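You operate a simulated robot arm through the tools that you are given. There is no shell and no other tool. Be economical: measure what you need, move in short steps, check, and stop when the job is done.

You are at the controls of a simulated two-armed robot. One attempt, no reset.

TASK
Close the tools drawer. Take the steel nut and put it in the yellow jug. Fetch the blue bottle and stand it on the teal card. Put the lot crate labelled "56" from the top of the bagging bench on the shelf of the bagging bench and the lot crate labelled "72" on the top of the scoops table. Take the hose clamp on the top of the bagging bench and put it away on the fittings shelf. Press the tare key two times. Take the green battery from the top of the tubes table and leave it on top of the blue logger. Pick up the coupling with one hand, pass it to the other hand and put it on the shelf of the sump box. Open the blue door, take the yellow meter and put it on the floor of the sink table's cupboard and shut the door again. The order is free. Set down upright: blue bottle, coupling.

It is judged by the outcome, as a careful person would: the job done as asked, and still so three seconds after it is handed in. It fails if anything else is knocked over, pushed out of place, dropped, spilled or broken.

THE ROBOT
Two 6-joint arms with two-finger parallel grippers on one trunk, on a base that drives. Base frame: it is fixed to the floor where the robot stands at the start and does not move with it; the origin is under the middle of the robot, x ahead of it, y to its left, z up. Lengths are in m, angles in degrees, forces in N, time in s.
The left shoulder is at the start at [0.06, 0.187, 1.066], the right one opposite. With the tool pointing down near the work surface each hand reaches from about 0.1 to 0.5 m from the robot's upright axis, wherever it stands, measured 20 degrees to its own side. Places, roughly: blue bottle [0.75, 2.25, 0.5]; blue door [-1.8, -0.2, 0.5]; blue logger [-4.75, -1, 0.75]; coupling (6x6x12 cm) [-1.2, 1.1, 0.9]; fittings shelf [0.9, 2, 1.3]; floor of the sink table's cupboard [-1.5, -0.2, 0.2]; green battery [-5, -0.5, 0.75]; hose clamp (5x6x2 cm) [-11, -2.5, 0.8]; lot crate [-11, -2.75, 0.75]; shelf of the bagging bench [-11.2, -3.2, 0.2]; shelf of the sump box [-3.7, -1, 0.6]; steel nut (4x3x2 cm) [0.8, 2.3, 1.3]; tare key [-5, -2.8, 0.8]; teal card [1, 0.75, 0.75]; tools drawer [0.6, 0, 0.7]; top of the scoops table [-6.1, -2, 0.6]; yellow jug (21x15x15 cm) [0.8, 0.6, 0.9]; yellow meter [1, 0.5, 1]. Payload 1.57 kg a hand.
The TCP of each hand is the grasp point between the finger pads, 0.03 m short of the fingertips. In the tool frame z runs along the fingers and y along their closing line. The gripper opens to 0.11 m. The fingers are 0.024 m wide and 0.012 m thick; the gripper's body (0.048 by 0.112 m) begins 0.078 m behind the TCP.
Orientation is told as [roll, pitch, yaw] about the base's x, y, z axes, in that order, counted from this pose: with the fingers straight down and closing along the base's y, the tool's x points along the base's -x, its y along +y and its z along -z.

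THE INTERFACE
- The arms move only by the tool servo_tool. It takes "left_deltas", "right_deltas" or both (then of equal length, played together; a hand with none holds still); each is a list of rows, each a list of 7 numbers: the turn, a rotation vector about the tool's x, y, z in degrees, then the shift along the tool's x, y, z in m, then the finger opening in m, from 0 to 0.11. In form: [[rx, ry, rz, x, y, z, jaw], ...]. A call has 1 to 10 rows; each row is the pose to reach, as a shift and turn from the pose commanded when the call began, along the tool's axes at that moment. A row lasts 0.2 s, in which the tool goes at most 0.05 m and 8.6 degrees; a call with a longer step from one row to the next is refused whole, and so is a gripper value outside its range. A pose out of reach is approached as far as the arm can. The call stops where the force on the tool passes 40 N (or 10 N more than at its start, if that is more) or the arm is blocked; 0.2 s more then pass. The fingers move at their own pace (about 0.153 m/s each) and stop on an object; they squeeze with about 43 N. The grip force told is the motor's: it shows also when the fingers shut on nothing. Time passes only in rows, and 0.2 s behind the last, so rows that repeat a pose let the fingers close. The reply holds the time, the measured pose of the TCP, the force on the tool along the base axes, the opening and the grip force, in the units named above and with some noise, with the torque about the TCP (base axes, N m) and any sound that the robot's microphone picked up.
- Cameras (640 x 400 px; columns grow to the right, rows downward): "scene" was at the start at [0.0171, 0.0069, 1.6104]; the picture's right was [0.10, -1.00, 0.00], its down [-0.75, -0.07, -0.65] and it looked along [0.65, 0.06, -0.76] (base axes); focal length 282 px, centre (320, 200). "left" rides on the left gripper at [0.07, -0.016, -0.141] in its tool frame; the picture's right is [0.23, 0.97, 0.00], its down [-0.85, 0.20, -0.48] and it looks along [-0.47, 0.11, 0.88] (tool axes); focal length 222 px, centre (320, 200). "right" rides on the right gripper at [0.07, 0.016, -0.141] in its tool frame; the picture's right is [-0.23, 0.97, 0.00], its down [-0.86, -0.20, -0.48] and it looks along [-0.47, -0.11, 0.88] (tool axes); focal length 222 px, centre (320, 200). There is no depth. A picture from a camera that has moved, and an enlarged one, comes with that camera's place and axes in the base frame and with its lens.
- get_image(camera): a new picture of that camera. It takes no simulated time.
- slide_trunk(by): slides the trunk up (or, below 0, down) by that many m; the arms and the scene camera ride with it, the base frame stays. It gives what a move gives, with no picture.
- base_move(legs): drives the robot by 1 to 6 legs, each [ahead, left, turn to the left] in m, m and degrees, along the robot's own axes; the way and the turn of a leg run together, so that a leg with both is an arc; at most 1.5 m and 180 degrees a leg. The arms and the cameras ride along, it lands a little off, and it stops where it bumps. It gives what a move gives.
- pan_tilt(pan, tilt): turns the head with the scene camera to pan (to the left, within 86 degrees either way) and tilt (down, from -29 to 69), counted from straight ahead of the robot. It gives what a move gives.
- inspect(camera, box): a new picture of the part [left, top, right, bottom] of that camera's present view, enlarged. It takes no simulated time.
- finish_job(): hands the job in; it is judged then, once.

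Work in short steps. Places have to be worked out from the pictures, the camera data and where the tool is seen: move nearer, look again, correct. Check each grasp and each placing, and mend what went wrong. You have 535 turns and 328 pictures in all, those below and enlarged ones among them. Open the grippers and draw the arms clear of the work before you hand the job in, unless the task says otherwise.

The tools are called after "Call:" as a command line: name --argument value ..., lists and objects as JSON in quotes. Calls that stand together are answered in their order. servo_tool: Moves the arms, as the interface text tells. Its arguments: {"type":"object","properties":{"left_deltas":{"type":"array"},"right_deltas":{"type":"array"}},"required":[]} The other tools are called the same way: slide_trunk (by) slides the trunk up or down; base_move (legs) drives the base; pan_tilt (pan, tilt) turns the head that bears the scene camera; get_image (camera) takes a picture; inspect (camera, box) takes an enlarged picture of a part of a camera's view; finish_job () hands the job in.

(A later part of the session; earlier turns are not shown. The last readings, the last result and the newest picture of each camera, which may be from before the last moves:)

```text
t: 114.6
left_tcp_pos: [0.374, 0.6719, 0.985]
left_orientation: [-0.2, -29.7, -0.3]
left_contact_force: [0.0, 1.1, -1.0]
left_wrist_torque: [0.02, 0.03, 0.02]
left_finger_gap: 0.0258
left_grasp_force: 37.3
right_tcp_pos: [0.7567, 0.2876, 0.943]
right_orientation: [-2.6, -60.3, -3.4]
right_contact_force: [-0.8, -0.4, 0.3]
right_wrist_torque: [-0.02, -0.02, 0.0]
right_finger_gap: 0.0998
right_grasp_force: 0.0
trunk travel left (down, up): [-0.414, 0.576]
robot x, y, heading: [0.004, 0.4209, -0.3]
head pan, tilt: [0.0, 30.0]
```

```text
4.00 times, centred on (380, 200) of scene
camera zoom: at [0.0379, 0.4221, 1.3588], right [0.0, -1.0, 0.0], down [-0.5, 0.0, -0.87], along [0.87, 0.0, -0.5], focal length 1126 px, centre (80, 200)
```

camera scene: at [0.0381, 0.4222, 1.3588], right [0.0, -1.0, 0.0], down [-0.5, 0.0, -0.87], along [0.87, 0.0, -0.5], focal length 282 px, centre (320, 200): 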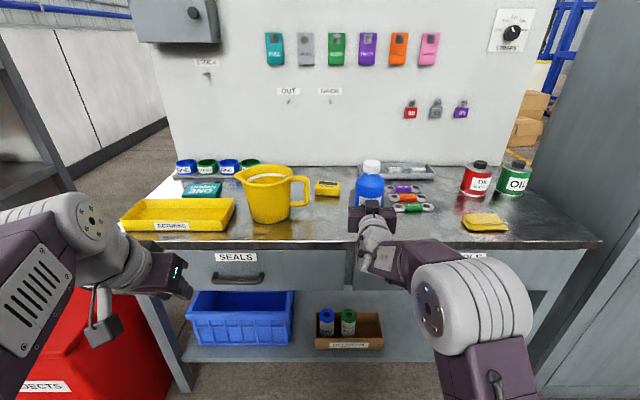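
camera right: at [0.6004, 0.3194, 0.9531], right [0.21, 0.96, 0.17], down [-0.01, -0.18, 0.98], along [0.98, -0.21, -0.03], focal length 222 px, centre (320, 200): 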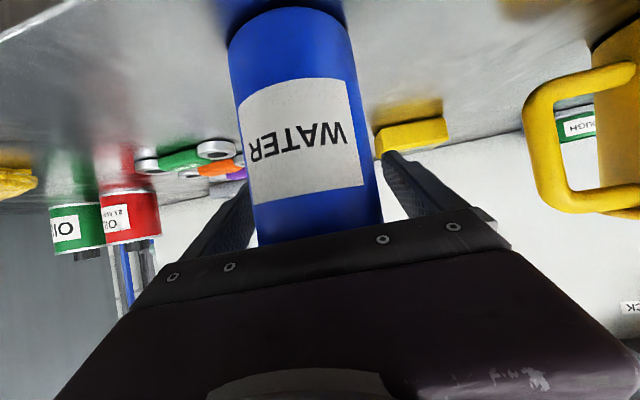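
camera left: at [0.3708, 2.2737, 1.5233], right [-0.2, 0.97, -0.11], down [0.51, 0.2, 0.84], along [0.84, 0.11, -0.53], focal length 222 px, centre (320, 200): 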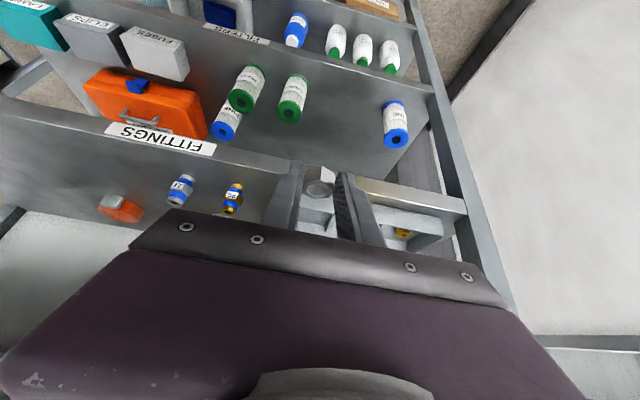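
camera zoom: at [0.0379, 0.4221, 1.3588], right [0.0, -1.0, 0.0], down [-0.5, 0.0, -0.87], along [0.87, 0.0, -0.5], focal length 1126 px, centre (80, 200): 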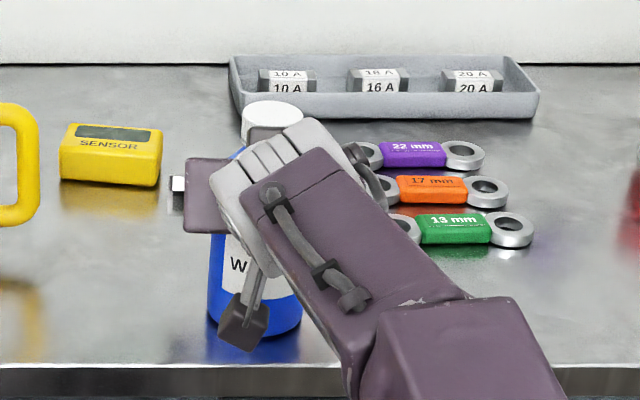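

Good. Close, then lift 10 cm straight up.

Call:
servo_tool --right_deltas '[[0, 0, 0, 0, 0, 0, 0.04], [0, 0, 0, 0, 0, 0, 0.04], [0, 0, 0, 0, 0, 0, 0.04], [0, 0, 0, -0.022, 0, -0.0123, 0.04], [0, 0, 0, -0.0435, 0, -0.0247, 0.04], [0, 0, 0, -0.065, 0, -0.037, 0.04], [0, 0, 0, -0.087, 0, -0.0493, 0.04], [0, 0, 0, -0.104, 0, -0.059, 0.04]]'

Call:
get_image --camera "scene"

```text
t: 116.4
left_tcp_pos: [0.3734, 0.6734, 0.9856]
left_orientation: [-0.2, -29.7, -0.2]
left_contact_force: [-0.7, 0.4, -1.6]
left_wrist_torque: [0.03, -0.01, -0.02]
left_finger_gap: 0.0258
left_grasp_force: 37.2
right_tcp_pos: [0.7337, 0.2946, 1.0429]
right_orientation: [-2.9, -60.2, -3.3]
right_contact_force: [-0.6, -0.1, -4.9]
right_wrist_torque: [0.01, -0.13, 0.04]
right_finger_gap: 0.0705
right_grasp_force: 43.0
right hand out of reach, approached as far as the arm can: row 6, 7, 8
trunk travel left (down, up): [-0.414, 0.576]
robot x, y, heading: [0.0076, 0.4184, -0.3]
head pan, tilt: [0.0, 30.0]
```

```text
271 pictures are left
camera scene: at [0.0369, 0.4222, 1.3588], right [0.0, -1.0, 0.0], down [-0.5, 0.0, -0.87], along [0.87, 0.0, -0.5], focal length 282 px, centre (320, 200)
```

scene: 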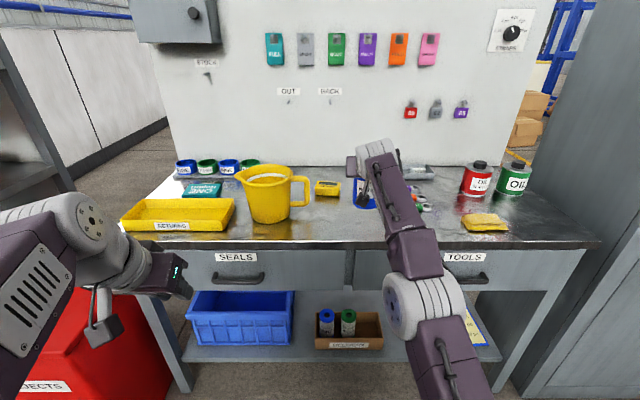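

Bottle regripped (base now ≈0.93). Next I drop the nut in the jug with the left hand: jug centre ≈(0.85, 0.594). Drive nearer.

Call:
base_move --legs '[[0, -0.1, 0], [0.2, 0, 0]]'

Call:
get_image --camera "scene"

Call:
get_image --camera "left"

```text
t: 118.8
left_tcp_pos: [0.5742, 0.5735, 0.9838]
left_orientation: [0.0, -29.6, -0.2]
left_contact_force: [0.1, 0.4, -1.0]
left_wrist_torque: [0.02, 0.02, 0.0]
left_finger_gap: 0.0259
left_grasp_force: 36.6
right_tcp_pos: [0.9349, 0.1942, 1.0407]
right_orientation: [-2.7, -60.3, -3.4]
right_contact_force: [1.0, 0.3, -4.4]
right_wrist_torque: [-0.02, -0.18, 0.01]
right_finger_gap: 0.0703
right_grasp_force: 42.9
trunk travel left (down, up): [-0.414, 0.576]
robot x, y, heading: [0.2058, 0.3204, 0.0]
head pan, tilt: [0.0, 30.0]
```

```text
270 pictures are left
camera scene: at [0.2383, 0.3227, 1.3588], right [0.0, -1.0, 0.0], down [-0.5, 0.0, -0.87], along [0.87, 0.0, -0.5], focal length 282 px, centre (320, 200)
```

scene: 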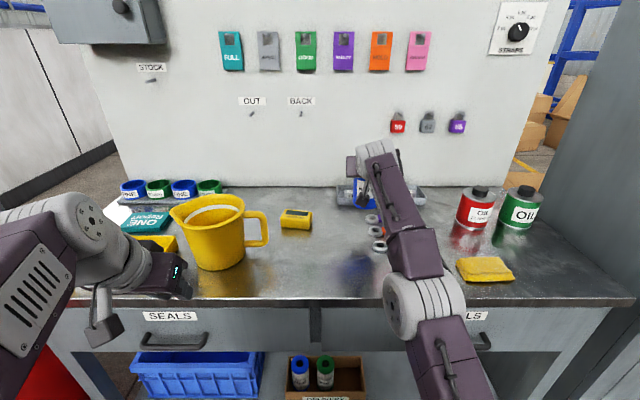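

```text
269 pictures are left
camera left: at [0.4438, 0.5588, 1.0733], right [-0.19, 0.97, -0.11], down [0.51, 0.2, 0.84], along [0.84, 0.1, -0.53], focal length 222 px, centre (320, 200)
```

left: 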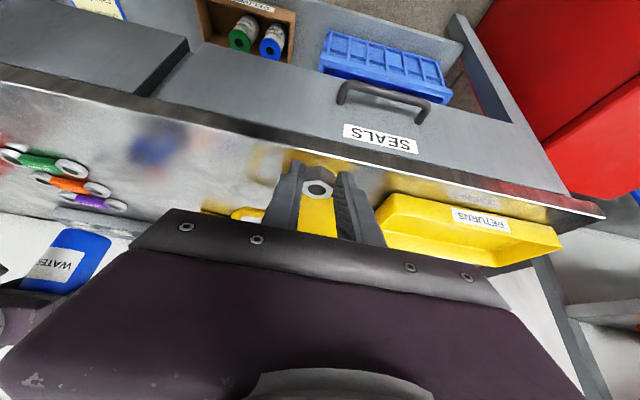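

Jug rim centre ≈(0.846, 0.60), rim z≈0.98. I raise the left hand then move it over the jug.

Call:
servo_tool --left_deltas '[[0, 0, 0, -0.0138, 0.01, -0.0244, 0], [0, 0, 0, -0.0277, 0.02, -0.0487, 0], [0, 0, 0, -0.068, 0.027, -0.026, 0], [0, 0, 0, -0.11, 0.027, -0.002, 0], [0, 0, 0, -0.15, 0.027, 0.021, 0], [0, 0, 0, -0.19, 0.027, 0.0435, 0], [0, 0, 0, -0.225, 0.027, 0.063, 0], [0, 0, 0, -0.2547, 0.027, 0.08, 0]]'

Call:
get_image --camera "left"

Call:
inspect --camera "scene" --box '[130, 160, 290, 280]'

```text
t: 120.6
left_tcp_pos: [0.7965, 0.5949, 1.0171]
left_orientation: [-0.1, -29.6, -0.2]
left_contact_force: [0.2, -0.4, 0.4]
left_wrist_torque: [0.01, 0.03, 0.01]
left_finger_gap: 0.0258
left_grasp_force: 37.4
left hand out of reach, approached as far as the arm can: row 7, 8
right_tcp_pos: [0.9334, 0.1937, 1.042]
right_orientation: [-2.7, -60.3, -3.6]
right_contact_force: [0.1, -0.1, -5.2]
right_wrist_torque: [-0.01, -0.12, -0.04]
right_finger_gap: 0.0703
right_grasp_force: 43.0
trunk travel left (down, up): [-0.414, 0.576]
robot x, y, heading: [0.2056, 0.3273, -0.2]
head pan, tilt: [0.0, 30.0]
```

```text
268 pictures are left
camera left: at [0.6668, 0.579, 1.1059], right [-0.19, 0.97, -0.11], down [0.51, 0.2, 0.84], along [0.84, 0.1, -0.53], focal length 222 px, centre (320, 200)
```

left: 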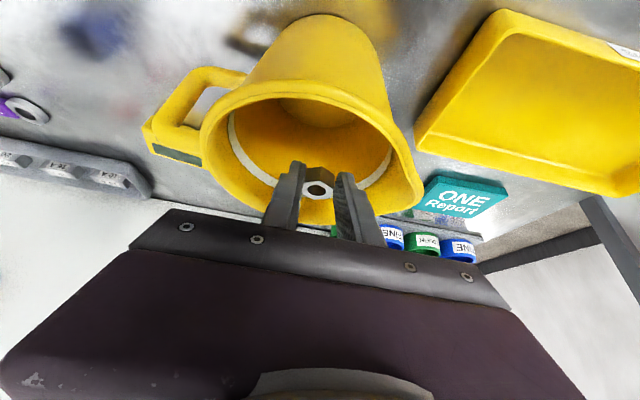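

```text
3.33 times, centred on (210, 220) of scene
camera zoom: at [0.2366, 0.3223, 1.3588], right [0.0, -1.0, 0.0], down [-0.5, 0.0, -0.87], along [0.87, 0.0, -0.5], focal length 938 px, centre (687, 133)
```

zoom: 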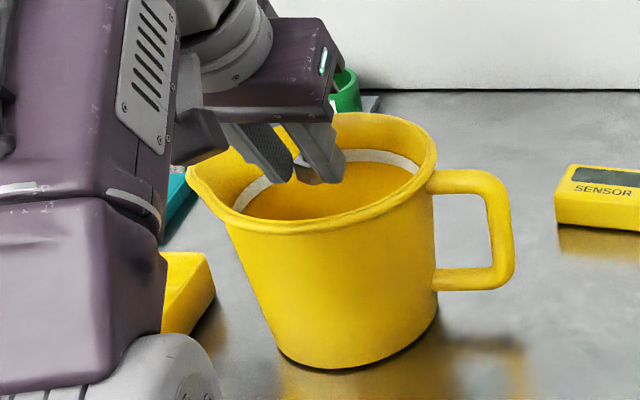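

Nut is inside the rim outline. I lower 2.5 cm and release.

Call:
servo_tool --left_deltas '[[0, 0, 0, 0.0062, 0.003, 0.0109, 0], [0, 0, 0, 0.0124, 0.003, 0.0218, 0], [0, 0, 0, 0.0124, 0.003, 0.0218, 0.05], [0, 0, 0, 0.0124, 0.003, 0.0218, 0.05], [0, 0, 0, 0, 0, 0, 0.05], [0, 0, 0, 0, 0, 0, 0.05]]'

Call:
get_image --camera "left"

```text
t: 122.0
left_tcp_pos: [0.7975, 0.5932, 1.0166]
left_orientation: [-0.1, -29.7, -0.2]
left_contact_force: [0.5, -0.5, -0.6]
left_wrist_torque: [0.0, 0.0, 0.02]
left_finger_gap: 0.0501
left_grasp_force: 0.0
right_tcp_pos: [0.9335, 0.1944, 1.0416]
right_orientation: [-2.8, -60.3, -3.5]
right_contact_force: [0.3, 0.7, -5.5]
right_wrist_torque: [-0.04, -0.17, -0.01]
right_finger_gap: 0.0704
right_grasp_force: 42.5
trunk travel left (down, up): [-0.414, 0.576]
robot x, y, heading: [0.2058, 0.3195, -0.1]
head pan, tilt: [0.0, 30.0]
```

```text
266 pictures are left
camera left: at [0.6666, 0.5795, 1.1056], right [-0.19, 0.97, -0.11], down [0.51, 0.2, 0.84], along [0.84, 0.1, -0.53], focal length 222 px, centre (320, 200)
```

left: 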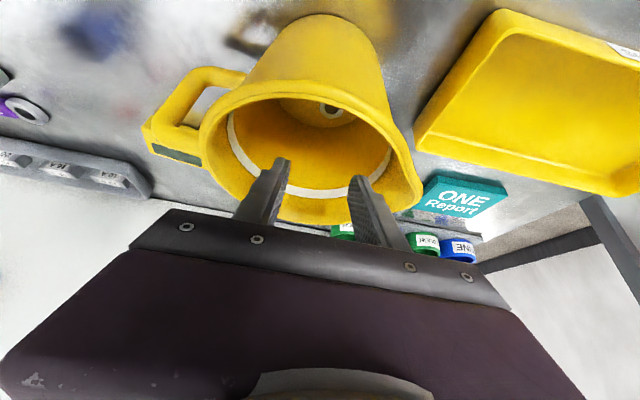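

Nut is at the bottom of the jug. I retract the left hand; then I'll carry the bottle to the card by driving in at a 25° heading so the right hand comes straight over it.

Call:
servo_tool --left_deltas '[[0, 0, 0, 0, 0, -0.04, 0.05], [0, 0, 0, 0, 0, -0.08, 0.05], [0, 0, 0, 0.03, 0, -0.1, 0.08], [0, 0, 0, 0.07, 0, -0.1, 0.11], [0, 0, 0, 0.11, 0, -0.1, 0.11], [0, 0, 0, 0.15, 0, -0.1, 0.11], [0, 0, 0, 0.19, 0, -0.1, 0.11]]'

Call:
base_move --legs '[[-0.27, 0.2, 0], [0, 0, 25]]'

Call:
slide_trunk --by 0.03

Call:
get_image --camera "scene"

```text
t: 123.6
left_tcp_pos: [0.5817, 0.595, 1.0086]
left_orientation: [-0.2, -29.9, -0.2]
left_contact_force: [0.0, -0.2, -0.5]
left_wrist_torque: [0.03, 0.05, -0.01]
left_finger_gap: 0.1099
left_grasp_force: 0.0
left hand out of reach, approached as far as the arm can: row 1, 2
right_tcp_pos: [0.9325, 0.1946, 1.0416]
right_orientation: [-2.9, -60.3, -3.3]
right_contact_force: [0.0, -0.7, -4.9]
right_wrist_torque: [-0.05, -0.13, -0.01]
right_finger_gap: 0.0705
right_grasp_force: 43.0
trunk travel left (down, up): [-0.414, 0.576]
robot x, y, heading: [0.2047, 0.3243, -0.2]
head pan, tilt: [0.0, 30.0]
```

```text
t: 127.1
left_tcp_pos: [0.1626, 0.928, 1.009]
left_orientation: [-0.1, -29.7, 25.0]
left_contact_force: [0.2, 0.9, -0.5]
left_wrist_torque: [0.01, 0.04, 0.0]
left_finger_gap: 0.1099
left_grasp_force: 0.1
right_tcp_pos: [0.6525, 0.7162, 1.0417]
right_orientation: [-2.8, -60.3, 21.8]
right_contact_force: [0.1, 0.1, -5.6]
right_wrist_torque: [0.07, -0.15, 0.03]
right_finger_gap: 0.0704
right_grasp_force: 42.9
trunk travel left (down, up): [-0.414, 0.576]
robot x, y, heading: [-0.061, 0.5233, 25.0]
head pan, tilt: [0.0, 30.0]
```

```text
t: 127.8
left_tcp_pos: [0.1624, 0.9283, 1.0404]
left_orientation: [-0.1, -29.7, 25.1]
left_contact_force: [0.8, -0.3, -0.1]
left_wrist_torque: [0.0, 0.03, -0.04]
left_finger_gap: 0.1103
left_grasp_force: 0.1
right_tcp_pos: [0.6515, 0.7163, 1.0701]
right_orientation: [-2.9, -60.1, 21.9]
right_contact_force: [-0.1, -0.4, -5.1]
right_wrist_torque: [0.02, -0.13, -0.05]
right_finger_gap: 0.07
right_grasp_force: 43.4
trunk travel left (down, up): [-0.444, 0.546]
robot x, y, heading: [-0.0615, 0.5224, 25.1]
head pan, tilt: [0.0, 30.0]
```

```text
265 pictures are left
camera scene: at [-0.0329, 0.5342, 1.3888], right [0.43, -0.9, 0.0], down [-0.45, -0.21, -0.87], along [0.78, 0.37, -0.5], focal length 282 px, centre (320, 200)
```

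scene: 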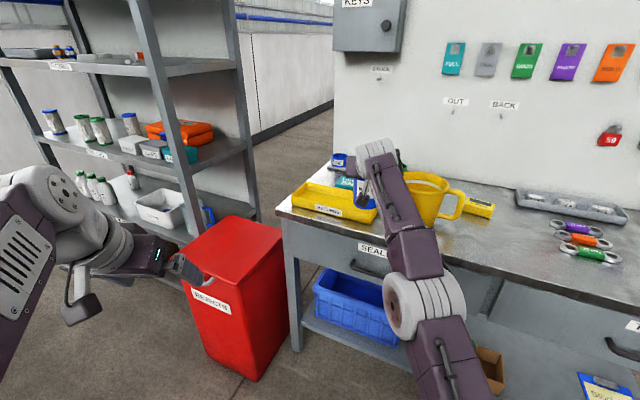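

Card ≈(1.02, 0.89) lies right along the hand's line. I drive 0.25 ahead and look with both cameras.

Call:
base_move --legs '[[0.27, 0, 0]]'

Call:
get_image --camera "right"

Call:
get_image --camera "scene"

Call:
get_image --camera "left"

```text
t: 129.7
left_tcp_pos: [0.4076, 1.0433, 1.0393]
left_orientation: [-0.2, -29.7, 25.1]
left_contact_force: [0.0, 0.6, 0.0]
left_wrist_torque: [0.04, -0.03, 0.02]
left_finger_gap: 0.11
left_grasp_force: 0.1
right_tcp_pos: [0.897, 0.8299, 1.0706]
right_orientation: [-2.8, -60.2, 21.8]
right_contact_force: [0.4, 0.4, -5.4]
right_wrist_torque: [0.0, -0.13, 0.02]
right_finger_gap: 0.0705
right_grasp_force: 42.7
trunk travel left (down, up): [-0.444, 0.546]
robot x, y, heading: [0.1842, 0.6417, 25.1]
head pan, tilt: [0.0, 30.0]
```

```text
264 pictures are left
camera right: at [0.7419, 0.7927, 1.0816], right [-0.22, 0.96, 0.17], down [0.07, -0.16, 0.98], along [0.97, 0.23, -0.03], focal length 222 px, centre (320, 200)
```

right: 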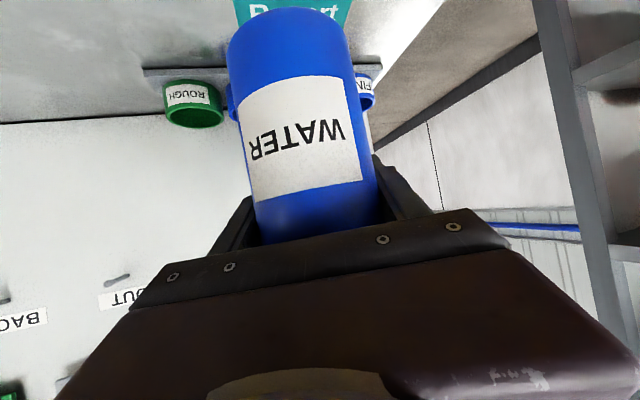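

```text
263 pictures are left
camera scene: at [0.2121, 0.6492, 1.3888], right [0.42, -0.91, 0.0], down [-0.45, -0.21, -0.87], along [0.78, 0.37, -0.5], focal length 282 px, centre (320, 200)
```

scene: 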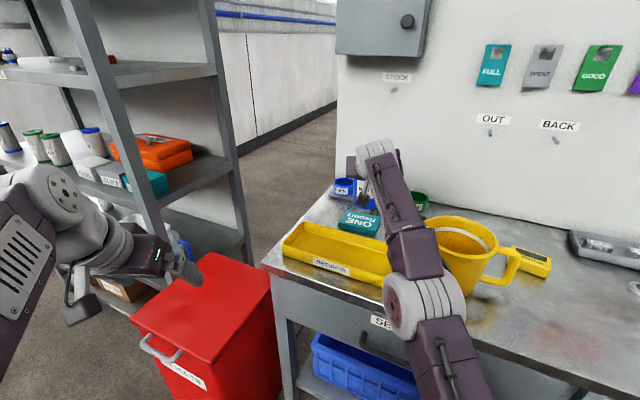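

```text
262 pictures are left
camera left: at [0.2966, 0.9736, 1.1272], right [-0.59, 0.8, -0.11], down [0.37, 0.4, 0.84], along [0.72, 0.45, -0.53], focal length 222 px, centre (320, 200)
```

left: 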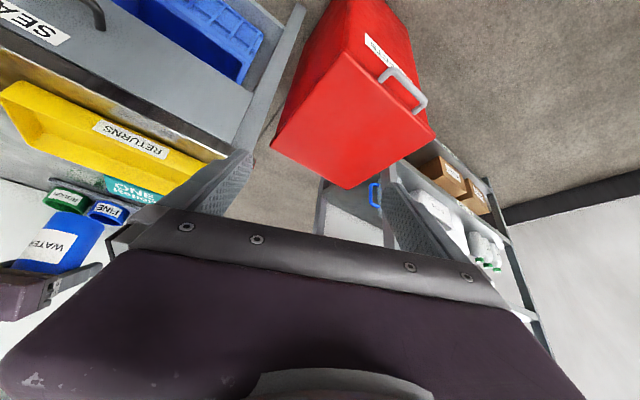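

Card centre refined to about (0.975, 0.86). I advance 0.06 and check in zoom.

Call:
base_move --legs '[[0.07, 0, 0]]'

Call:
inspect --camera "scene" --box '[260, 140, 460, 280]'

Call:
inspect --camera "left" --box '[0, 120, 280, 300]'

Call:
get_image --camera "right"

```text
t: 130.7
left_tcp_pos: [0.4721, 1.074, 1.037]
left_orientation: [-0.1, -29.6, 24.9]
left_contact_force: [0.7, 0.4, 1.0]
left_wrist_torque: [-0.03, 0.02, 0.03]
left_finger_gap: 0.1096
left_grasp_force: 0.0
right_tcp_pos: [0.9619, 0.861, 1.071]
right_orientation: [-2.8, -60.1, 21.8]
right_contact_force: [1.3, 0.0, -6.0]
right_wrist_torque: [0.01, -0.17, 0.01]
right_finger_gap: 0.0702
right_grasp_force: 43.0
trunk travel left (down, up): [-0.444, 0.546]
robot x, y, heading: [0.2479, 0.6685, 25.4]
head pan, tilt: [0.0, 30.0]
```

```text
2.86 times, centred on (360, 210) of scene
camera zoom: at [0.276, 0.6791, 1.3888], right [0.42, -0.91, 0.0], down [-0.45, -0.21, -0.86], along [0.78, 0.37, -0.5], focal length 804 px, centre (206, 171)
```

zoom: 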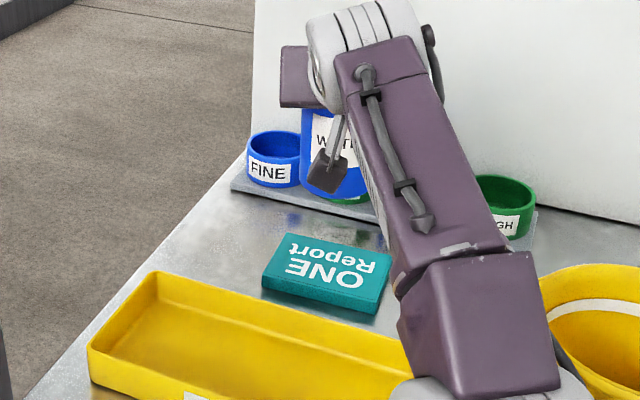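

```text
2.22 times, centred on (140, 210) of left
camera zoom: at [0.3604, 1.0034, 1.127], right [-0.59, 0.8, -0.11], down [0.37, 0.4, 0.84], along [0.72, 0.45, -0.53], focal length 494 px, centre (720, 178)
```

zoom: 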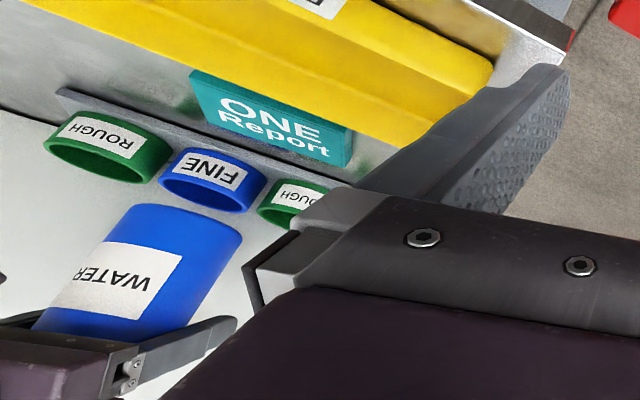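

```text
259 pictures are left
camera right: at [0.8057, 0.8223, 1.0809], right [-0.22, 0.96, 0.17], down [0.07, -0.16, 0.98], along [0.97, 0.23, -0.03], focal length 222 px, centre (320, 200)
```

right: 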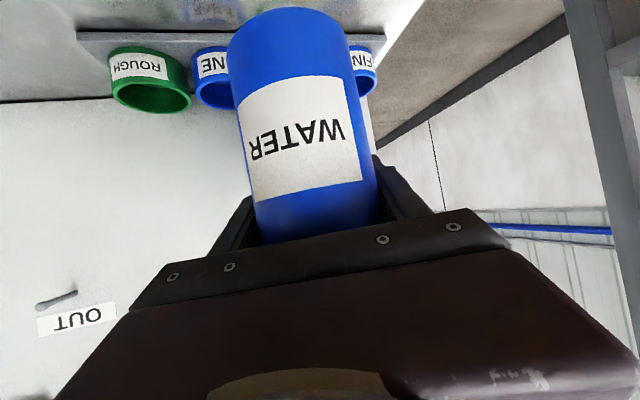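

Card top centre ≈(0.977, 0.86), about 1.5 cm thick; the bottle is nearly above it. I nudge and lower 9 cm in small rows.

Call:
servo_tool --right_deltas '[[0, 0, 0, -0.0042, -0.0087, 0.0073, 0.04], [0, 0, 0, 0.0132, -0.0087, 0.0173, 0.04], [0, 0, 0, 0.0305, -0.0087, 0.0273, 0.04], [0, 0, 0, 0.0478, -0.0087, 0.0373, 0.04], [0, 0, 0, 0.0651, -0.0087, 0.0473, 0.04], [0, 0, 0, 0.0737, -0.0087, 0.0523, 0.04]]'

Call:
inspect --camera "scene" --box '[260, 140, 460, 280]'

Call:
inspect --camera "left" --box '[0, 120, 280, 300]'

```text
t: 132.1
left_tcp_pos: [0.4682, 1.0714, 1.0398]
left_orientation: [-0.1, -29.8, 25.1]
left_contact_force: [-0.3, 0.3, 0.5]
left_wrist_torque: [0.01, -0.01, 0.03]
left_finger_gap: 0.11
left_grasp_force: 0.0
right_tcp_pos: [0.9942, 0.8591, 0.9989]
right_orientation: [-3.6, -60.8, 20.7]
right_contact_force: [0.3, -0.2, -3.3]
right_wrist_torque: [0.03, -0.06, 0.02]
right_finger_gap: 0.0703
right_grasp_force: 42.9
right hand out of reach, approached as far as the arm can: row 1, 3, 4, 5, 6
trunk travel left (down, up): [-0.444, 0.546]
robot x, y, heading: [0.2438, 0.6658, 25.2]
head pan, tilt: [0.0, 30.0]
```

```text
2.86 times, centred on (360, 210) of scene
camera zoom: at [0.2721, 0.6773, 1.3888], right [0.42, -0.91, 0.0], down [-0.45, -0.21, -0.87], along [0.78, 0.37, -0.5], focal length 804 px, centre (206, 171)
```

zoom: 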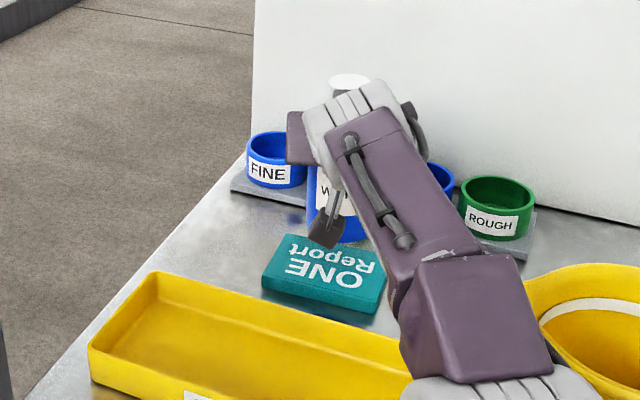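

```text
2.22 times, centred on (140, 210) of left
camera zoom: at [0.3572, 1.0019, 1.1278], right [-0.59, 0.8, -0.11], down [0.37, 0.39, 0.84], along [0.72, 0.45, -0.53], focal length 494 px, centre (720, 178)
```

zoom: 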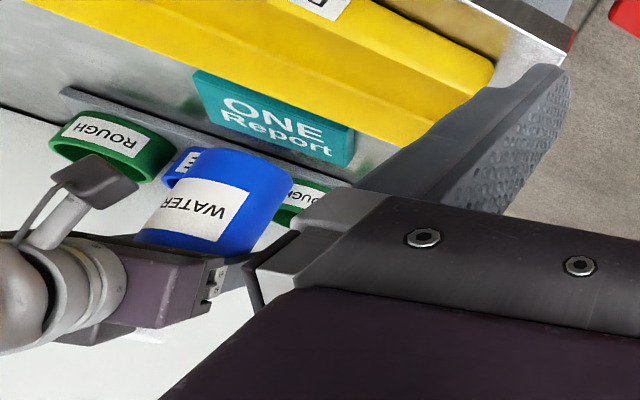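

The bottle drifted 1.5 cm too far; I back the base slightly and lower using the trunk.

Call:
base_move --legs '[[-0.016, 0.006, 0]]'

Call:
slide_trunk --by -0.03

Call:
inspect --camera "scene" --box '[260, 140, 460, 280]'

Call:
inspect --camera "left" --box '[0, 120, 280, 300]'

```text
t: 132.9
left_tcp_pos: [0.4539, 1.07, 1.0387]
left_orientation: [-0.1, -29.7, 25.0]
left_contact_force: [-0.1, 0.5, 0.0]
left_wrist_torque: [-0.02, 0.0, 0.01]
left_finger_gap: 0.1099
left_grasp_force: 0.1
right_tcp_pos: [0.9794, 0.857, 0.9962]
right_orientation: [-3.6, -60.7, 20.8]
right_contact_force: [-0.1, -0.9, -5.5]
right_wrist_torque: [0.1, -0.1, 0.02]
right_finger_gap: 0.0702
right_grasp_force: 42.7
trunk travel left (down, up): [-0.444, 0.546]
robot x, y, heading: [0.2348, 0.6677, 24.9]
head pan, tilt: [0.0, 30.0]
```

```text
t: 133.7
left_tcp_pos: [0.454, 1.0704, 1.0098]
left_orientation: [-0.1, -29.6, 25.0]
left_contact_force: [-0.5, -0.6, -0.6]
left_wrist_torque: [0.0, 0.02, -0.02]
left_finger_gap: 0.1099
left_grasp_force: 0.1
right_tcp_pos: [0.9794, 0.858, 0.9666]
right_orientation: [-3.7, -60.6, 20.9]
right_contact_force: [-0.1, 0.0, -5.4]
right_wrist_torque: [0.05, -0.12, 0.03]
right_finger_gap: 0.0702
right_grasp_force: 42.8
trunk travel left (down, up): [-0.414, 0.576]
robot x, y, heading: [0.2275, 0.6608, 25.3]
head pan, tilt: [0.0, 30.0]
```

```text
2.86 times, centred on (360, 210) of scene
camera zoom: at [0.2575, 0.6768, 1.3588], right [0.42, -0.91, 0.0], down [-0.45, -0.21, -0.87], along [0.78, 0.37, -0.5], focal length 804 px, centre (206, 171)
```

zoom: 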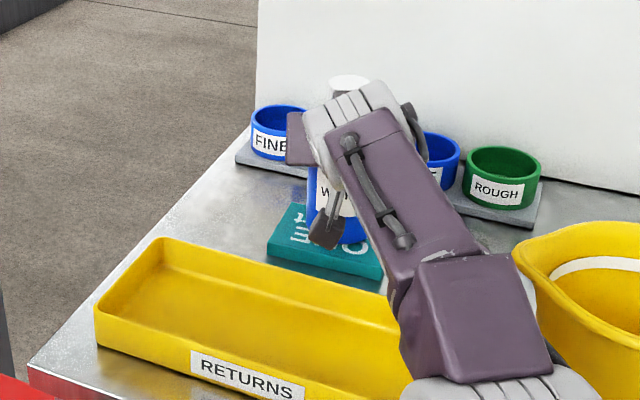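

```text
2.22 times, centred on (140, 210) of left
camera zoom: at [0.3424, 1.0013, 1.0974], right [-0.59, 0.8, -0.11], down [0.37, 0.4, 0.84], along [0.72, 0.45, -0.53], focal length 494 px, centre (720, 178)
```

zoom: 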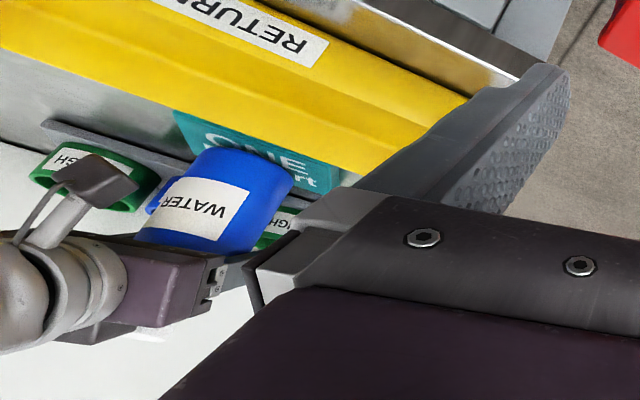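

The bottle sits over the card centre, ~1 cm above. I lower the trunk in small steps.

Call:
slide_trunk --by -0.006

Call:
slide_trunk --by -0.004

```text
t: 134.2
left_tcp_pos: [0.4538, 1.0711, 1.0029]
left_orientation: [-0.2, -29.7, 25.1]
left_contact_force: [-0.3, 0.1, -0.1]
left_wrist_torque: [0.03, -0.01, 0.02]
left_finger_gap: 0.1099
left_grasp_force: 0.0
right_tcp_pos: [0.9781, 0.858, 0.9606]
right_orientation: [-3.7, -60.7, 20.7]
right_contact_force: [0.1, 0.0, -2.4]
right_wrist_torque: [0.09, -0.05, 0.01]
right_finger_gap: 0.0704
right_grasp_force: 43.4
trunk travel left (down, up): [-0.408, 0.582]
robot x, y, heading: [0.2286, 0.6631, 25.1]
head pan, tilt: [0.0, 30.0]
```

```text
t: 134.7
left_tcp_pos: [0.4523, 1.0702, 0.9993]
left_orientation: [0.0, -29.8, 25.0]
left_contact_force: [0.0, 0.3, 0.7]
left_wrist_torque: [0.0, -0.02, 0.0]
left_finger_gap: 0.11
left_grasp_force: 0.1
right_tcp_pos: [0.9773, 0.8565, 0.9616]
right_orientation: [-3.6, -61.1, 20.6]
right_contact_force: [6.1, 2.5, 13.6]
right_wrist_torque: [0.39, 0.14, -0.17]
right_finger_gap: 0.0704
right_grasp_force: 43.1
trunk travel left (down, up): [-0.404, 0.586]
robot x, y, heading: [0.23, 0.6666, 25.0]
head pan, tilt: [0.0, 30.0]
```

Contact made. I release, then back off along the fingers.

Call:
servo_tool --right_deltas '[[0, 0, 0, 0, 0, 0, 0.07], [0, 0, 0, 0, 0, 0, 0.1], [0, 0, 0, 0, 0, 0, 0.1], [0, 0, 0, 0, 0, -0.02, 0.1], [0, 0, 0, 0, 0, -0.05, 0.1], [0, 0, 0, 0, 0, -0.08, 0.1]]'

Call:
inspect --camera "scene" --box '[260, 140, 460, 280]'

Call:
get_image --camera "right"

```text
t: 136.1
left_tcp_pos: [0.453, 1.0691, 0.9989]
left_orientation: [-0.1, -29.9, 25.0]
left_contact_force: [-0.9, 0.0, 1.0]
left_wrist_torque: [-0.04, -0.01, 0.03]
left_finger_gap: 0.1103
left_grasp_force: 0.1
right_tcp_pos: [0.9099, 0.8356, 0.9976]
right_orientation: [-3.7, -60.6, 20.8]
right_contact_force: [-0.7, -1.2, 0.2]
right_wrist_torque: [0.01, -0.05, 0.0]
right_finger_gap: 0.1002
right_grasp_force: 0.0
trunk travel left (down, up): [-0.404, 0.586]
robot x, y, heading: [0.2329, 0.6613, 24.9]
head pan, tilt: [0.0, 30.0]
```

```text
2.86 times, centred on (360, 210) of scene
camera zoom: at [0.2553, 0.6763, 1.3489], right [0.42, -0.91, 0.0], down [-0.45, -0.21, -0.87], along [0.78, 0.37, -0.5], focal length 804 px, centre (206, 171)
```

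zoom: 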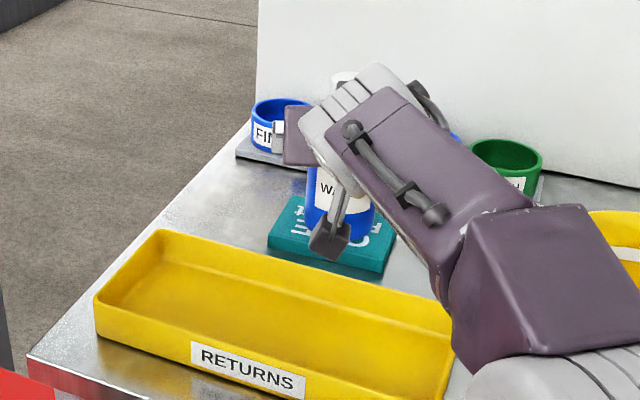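

```text
253 pictures are left
camera right: at [0.7539, 0.8044, 1.0062], right [-0.19, 0.97, 0.17], down [0.05, -0.16, 0.99], along [0.98, 0.2, -0.02], focal length 222 px, centre (320, 200)
```

right: 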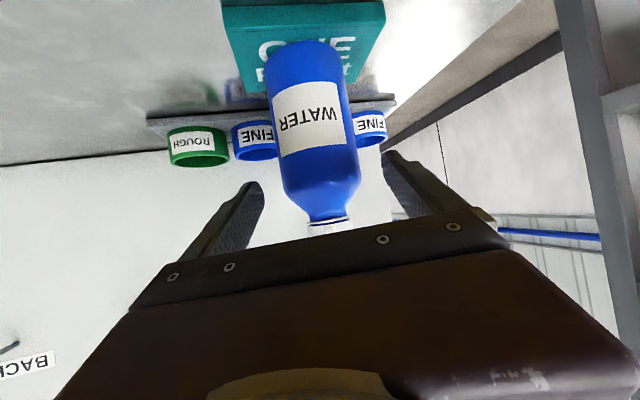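

Bottle stands centred on the card. I back away, straighten, and go for the yellow meter.

Call:
base_move --legs '[[-0.35, 0, 0], [0, 0, -25]]'

Call:
get_image --camera "scene"

```text
t: 139.7
left_tcp_pos: [0.2898, 0.7897, 0.9993]
left_orientation: [-0.1, -29.6, -0.1]
left_contact_force: [0.1, -0.4, -0.1]
left_wrist_torque: [-0.02, -0.01, -0.01]
left_finger_gap: 0.1103
left_grasp_force: 0.0
right_tcp_pos: [0.6065, 0.385, 0.9967]
right_orientation: [-3.7, -60.5, -4.3]
right_contact_force: [-0.2, 0.9, 0.5]
right_wrist_torque: [-0.01, 0.02, 0.01]
right_finger_gap: 0.0998
right_grasp_force: 0.0
trunk travel left (down, up): [-0.404, 0.586]
robot x, y, heading: [-0.0847, 0.5164, 0.2]
head pan, tilt: [0.0, 30.0]
```

```text
252 pictures are left
camera scene: at [-0.0548, 0.5164, 1.3489], right [0.0, -1.0, 0.0], down [-0.5, 0.0, -0.87], along [0.87, 0.0, -0.5], focal length 282 px, centre (320, 200)
```

scene: 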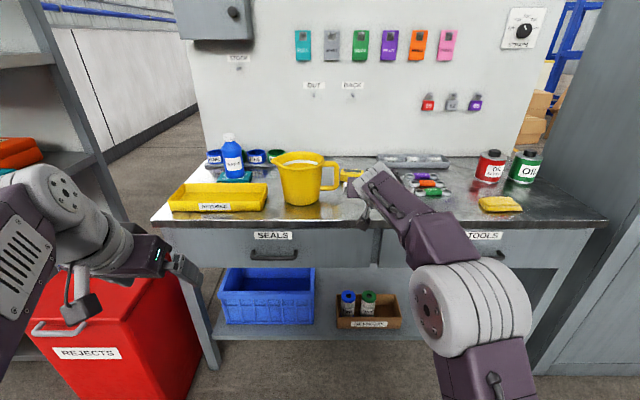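

The meter ≈(0.97, 0.395) sits close behind the jug handle, so I'll come in steeper. I re-pitch the right hand to about −30° while drawing it back, then drive forward.

Call:
servo_tool --right_deltas '[[-1.4, 7.5, 0.3, 0.008, 0, -0.039, 0.11], [-2.7, 15, 0.6, 0.015, 0, -0.078, 0.11], [-4.1, 22.5, 0.8, 0.022, 0, -0.117, 0.11], [-5.5, 30, 1.1, 0.03, 0, -0.155, 0.11], [-5.5, 30, 1.1, 0.03, 0, -0.155, 0.11]]'

Call:
base_move --legs '[[0.35, 0.03, 0]]'

Call:
get_image --camera "right"

Call:
get_image --camera "scene"

```text
t: 140.9
left_tcp_pos: [0.2909, 0.7898, 0.9992]
left_orientation: [-0.1, -29.8, 0.0]
left_contact_force: [0.3, 0.9, 1.1]
left_wrist_torque: [-0.02, 0.0, 0.01]
left_finger_gap: 0.11
left_grasp_force: 0.0
right_tcp_pos: [0.4573, 0.4065, 1.046]
right_orientation: [3.3, -30.7, -5.9]
right_contact_force: [-0.4, -2.1, -0.1]
right_wrist_torque: [-0.03, 0.02, 0.02]
right_finger_gap: 0.1099
right_grasp_force: 0.1
trunk travel left (down, up): [-0.404, 0.586]
robot x, y, heading: [-0.0882, 0.5164, -0.1]
head pan, tilt: [0.0, 30.0]
```

```text
t: 143.2
left_tcp_pos: [0.6429, 0.8219, 0.9987]
left_orientation: [-0.2, -29.6, 0.0]
left_contact_force: [0.8, 0.3, 0.1]
left_wrist_torque: [-0.02, 0.03, 0.01]
left_finger_gap: 0.11
left_grasp_force: 0.1
right_tcp_pos: [0.8087, 0.4379, 1.0458]
right_orientation: [3.2, -30.6, -5.9]
right_contact_force: [-0.4, -0.2, 0.4]
right_wrist_torque: [0.03, 0.03, 0.01]
right_finger_gap: 0.1101
right_grasp_force: 0.0
trunk travel left (down, up): [-0.404, 0.586]
robot x, y, heading: [0.2623, 0.5505, -0.1]
head pan, tilt: [0.0, 30.0]
```

```text
251 pictures are left
camera right: at [0.6769, 0.4582, 1.1339], right [0.27, 0.95, 0.16], down [0.47, -0.28, 0.84], along [0.84, -0.15, -0.52], focal length 222 px, centre (320, 200)
```

right: 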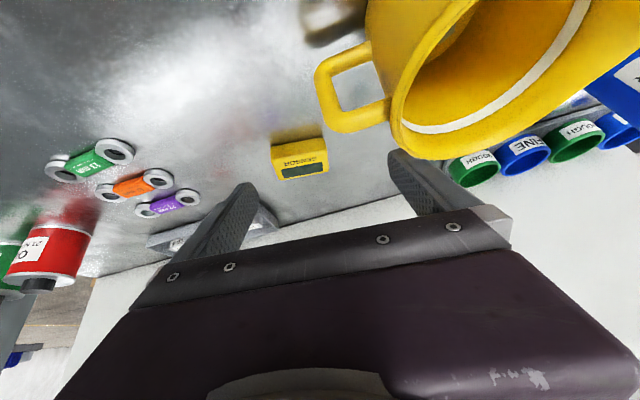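

```text
250 pictures are left
camera scene: at [0.297, 0.547, 1.3488], right [0.0, -1.0, 0.0], down [-0.5, 0.0, -0.87], along [0.87, 0.0, -0.5], focal length 282 px, centre (320, 200)
```

scene: 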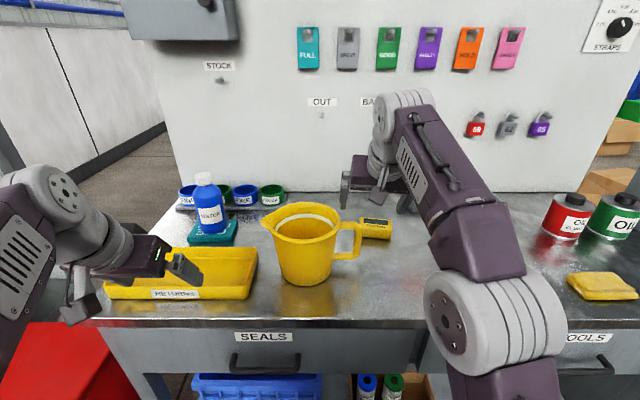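

I zoom in on the meter from the right camera to judge its width and angle.

Call:
inspect --camera "right" --box '[240, 100, 380, 200]'

Call:
inspect --camera "scene" --box '[330, 190, 430, 260]'

```text
4.00 times, centred on (310, 150) of right
camera zoom: at [0.6769, 0.4582, 1.1339], right [0.27, 0.95, 0.16], down [0.47, -0.28, 0.84], along [0.84, -0.15, -0.52], focal length 888 px, centre (360, 400)
```

zoom: 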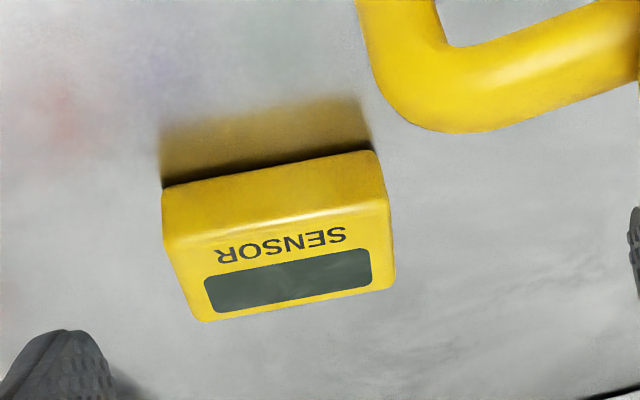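

```text
5.71 times, centred on (380, 225) of scene
camera zoom: at [0.297, 0.547, 1.3488], right [0.0, -1.0, 0.0], down [-0.5, 0.0, -0.87], along [0.87, 0.0, -0.5], focal length 1608 px, centre (-23, 57)
```

zoom: 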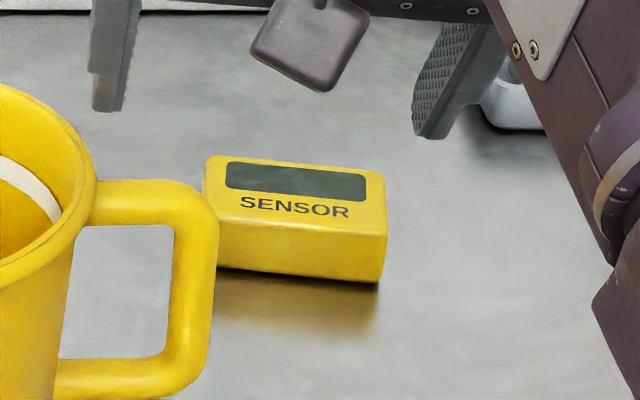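

The meter is 9.5×5×3.2 cm, centre ≈(0.977, 0.385), long axis at yaw ≈ −10°. I align the hand's yaw to it and hover.

Call:
servo_tool --right_deltas '[[1.3, 0, 0.6, -0.012, -0.008, 0.03, 0.11], [2.6, 0, 1.2, -0.025, -0.016, 0.07, 0.11], [3.8, 0, 1.7, -0.037, -0.023, 0.11, 0.11], [5.1, 0, 2.3, -0.049, -0.031, 0.144, 0.11], [5.1, 0, 2.3, -0.049, -0.031, 0.144, 0.11]]'

Call:
get_image --camera "right"

```text
t: 144.4
left_tcp_pos: [0.6402, 0.8213, 0.9995]
left_orientation: [-0.1, -29.8, -0.2]
left_contact_force: [-0.6, 0.5, -0.4]
left_wrist_torque: [0.0, 0.01, 0.0]
left_finger_gap: 0.1099
left_grasp_force: 0.0
right_tcp_pos: [0.91, 0.4024, 0.939]
right_orientation: [-0.6, -30.6, -8.7]
right_contact_force: [0.0, -0.1, 0.3]
right_wrist_torque: [0.03, -0.05, 0.01]
right_finger_gap: 0.1102
right_grasp_force: 0.0
right hand out of reach, approached as far as the arm can: row 4, 5
trunk travel left (down, up): [-0.404, 0.586]
robot x, y, heading: [0.2636, 0.5452, 0.3]
head pan, tilt: [0.0, 30.0]
```

```text
247 pictures are left
camera right: at [0.7815, 0.4387, 1.0263], right [0.34, 0.93, 0.11], down [0.46, -0.27, 0.85], along [0.82, -0.24, -0.52], focal length 222 px, centre (320, 200)
```

right: 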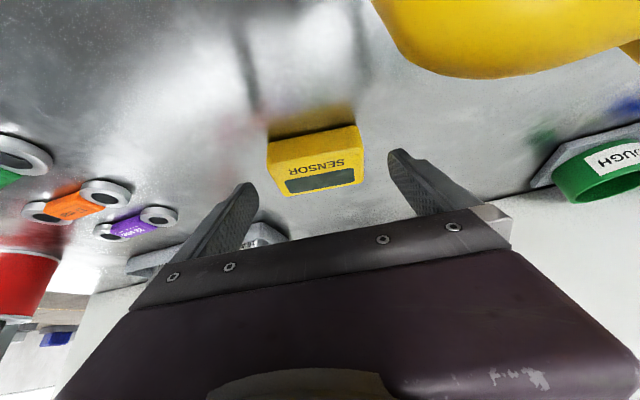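

Fairly aligned. I drive the base 7 cm ahead so the arm has reach, and look again.

Call:
base_move --legs '[[0.07, 0, 0]]'

Call:
get_image --camera "right"

```text
t: 145.4
left_tcp_pos: [0.7132, 0.8197, 0.9984]
left_orientation: [-0.1, -29.6, 0.0]
left_contact_force: [1.1, -0.3, -0.2]
left_wrist_torque: [0.04, 0.02, -0.01]
left_finger_gap: 0.1101
left_grasp_force: 0.1
right_tcp_pos: [0.9831, 0.4023, 0.9384]
right_orientation: [-0.6, -30.4, -8.7]
right_contact_force: [0.1, 0.7, -0.2]
right_wrist_torque: [-0.01, 0.01, 0.01]
right_finger_gap: 0.1099
right_grasp_force: 0.1
trunk travel left (down, up): [-0.404, 0.586]
robot x, y, heading: [0.3401, 0.5466, -0.1]
head pan, tilt: [0.0, 30.0]
```

```text
246 pictures are left
camera right: at [0.8532, 0.4385, 1.0258], right [0.34, 0.93, 0.11], down [0.46, -0.27, 0.85], along [0.82, -0.24, -0.52], focal length 222 px, centre (320, 200)
```

right: 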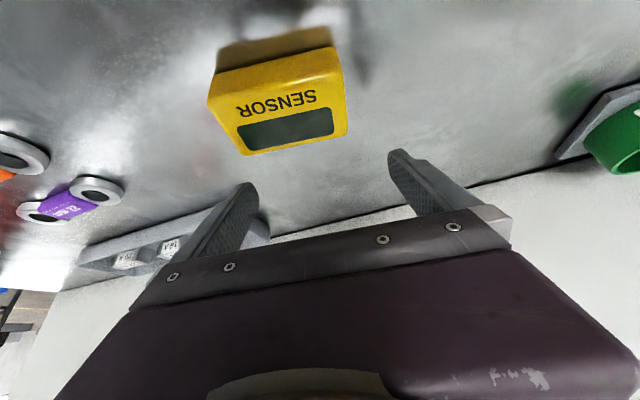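

Meter centre refined to (0.965, 0.385). I shift back 3 cm, right 1.9 cm and down slightly, then check.

Call:
servo_tool --right_deltas '[[0, 0, 0, 0.0236, -0.0194, -0.0139, 0.11], [0, 0, 0, 0.0378, -0.0194, 0.0102, 0.11], [0, 0, 0, 0.0378, -0.0194, 0.0102, 0.11]]'

Call:
get_image --camera "right"

```text
t: 146.2
left_tcp_pos: [0.7111, 0.8216, 0.9998]
left_orientation: [-0.1, -29.8, 0.0]
left_contact_force: [-0.4, -0.7, 0.0]
left_wrist_torque: [0.02, -0.01, 0.0]
left_finger_gap: 0.1098
left_grasp_force: 0.0
right_tcp_pos: [0.9818, 0.3898, 0.9361]
right_orientation: [-0.5, -30.6, -8.6]
right_contact_force: [0.0, 0.2, 0.3]
right_wrist_torque: [0.03, 0.01, -0.01]
right_finger_gap: 0.1101
right_grasp_force: 0.0
right hand out of reach, approached as far as the arm can: row 1, 2, 3
trunk travel left (down, up): [-0.404, 0.586]
robot x, y, heading: [0.3352, 0.5483, -0.0]
head pan, tilt: [0.0, 30.0]
```

```text
245 pictures are left
camera right: at [0.853, 0.4273, 1.0227], right [0.34, 0.93, 0.11], down [0.46, -0.27, 0.85], along [0.82, -0.24, -0.52], focal length 222 px, centre (320, 200)
```

right: 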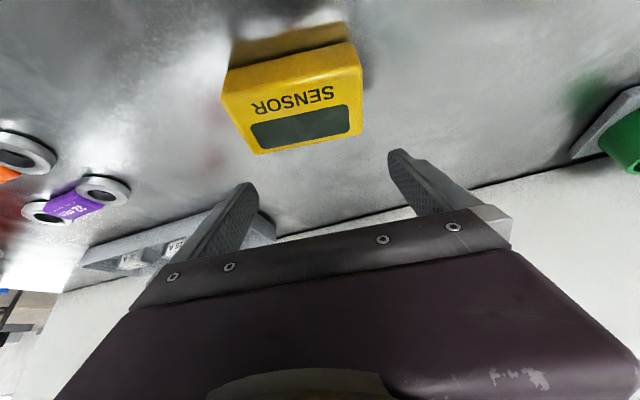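

The arm is at its limit, so I position with base and trunk: base back 3 cm, trunk down 3 cm, then look.

Call:
base_move --legs '[[-0.029, -0.002, 0]]'

Call:
slide_trunk --by -0.03

Call:
get_image --camera "right"

```text
t: 147.0
left_tcp_pos: [0.6812, 0.8186, 0.9995]
left_orientation: [-0.1, -29.8, 0.0]
left_contact_force: [-0.6, -0.7, -0.3]
left_wrist_torque: [0.0, -0.06, -0.01]
left_finger_gap: 0.1102
left_grasp_force: 0.1
right_tcp_pos: [0.9514, 0.3892, 0.9359]
right_orientation: [-0.4, -30.6, -8.6]
right_contact_force: [-0.6, 0.3, -0.5]
right_wrist_torque: [0.02, -0.03, -0.02]
right_finger_gap: 0.1101
right_grasp_force: 0.0
trunk travel left (down, up): [-0.404, 0.586]
robot x, y, heading: [0.3068, 0.5463, -0.1]
head pan, tilt: [0.0, 30.0]
```

```text
t: 147.8
left_tcp_pos: [0.6818, 0.8183, 0.9686]
left_orientation: [-0.1, -29.7, 0.0]
left_contact_force: [-0.2, -0.5, 0.0]
left_wrist_torque: [0.01, 0.01, 0.03]
left_finger_gap: 0.1099
left_grasp_force: 0.1
right_tcp_pos: [0.9528, 0.3886, 0.9065]
right_orientation: [-0.5, -30.5, -8.6]
right_contact_force: [1.1, -0.2, -0.2]
right_wrist_torque: [0.0, -0.02, 0.0]
right_finger_gap: 0.11
right_grasp_force: 0.1
trunk travel left (down, up): [-0.374, 0.616]
robot x, y, heading: [0.3084, 0.5418, 0.3]
head pan, tilt: [0.0, 30.0]
```

```text
244 pictures are left
camera right: at [0.8239, 0.4254, 0.9928], right [0.34, 0.93, 0.11], down [0.46, -0.27, 0.85], along [0.82, -0.24, -0.52], focal length 222 px, centre (320, 200)
```

right: 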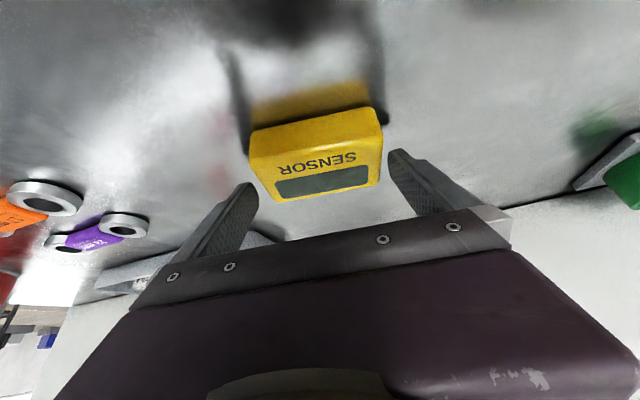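

Centred. I lower the trunk 3.3 cm and look.

Call:
slide_trunk --by -0.033

Call:
get_image --camera "right"

```text
t: 148.4
left_tcp_pos: [0.6801, 0.8198, 0.9431]
left_orientation: [-0.1, -29.9, 0.1]
left_contact_force: [-0.6, -0.7, 0.4]
left_wrist_torque: [0.01, -0.02, -0.01]
left_finger_gap: 0.1099
left_grasp_force: 0.1
right_tcp_pos: [0.9528, 0.3891, 0.8918]
right_orientation: [0.0, -32.5, -9.1]
right_contact_force: [-7.2, 1.3, 12.4]
right_wrist_torque: [-0.34, 0.24, -0.38]
right_finger_gap: 0.1094
right_grasp_force: 0.1
trunk travel left (down, up): [-0.347, 0.643]
robot x, y, heading: [0.3022, 0.5453, 0.1]
head pan, tilt: [0.0, 30.0]
stopped: the force on the tool passed its limit at 50 N (the readings are from after the stop); the commanded pose is now the measured one
```

```text
243 pictures are left
camera right: at [0.821, 0.4259, 0.9743], right [0.34, 0.93, 0.12], down [0.43, -0.27, 0.86], along [0.84, -0.24, -0.49], focal length 222 px, centre (320, 200)
```

right: 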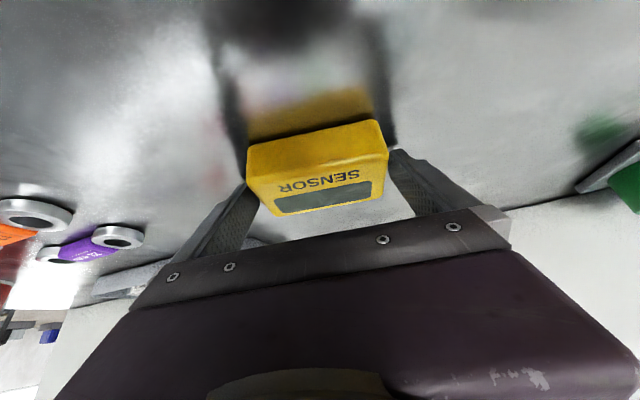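

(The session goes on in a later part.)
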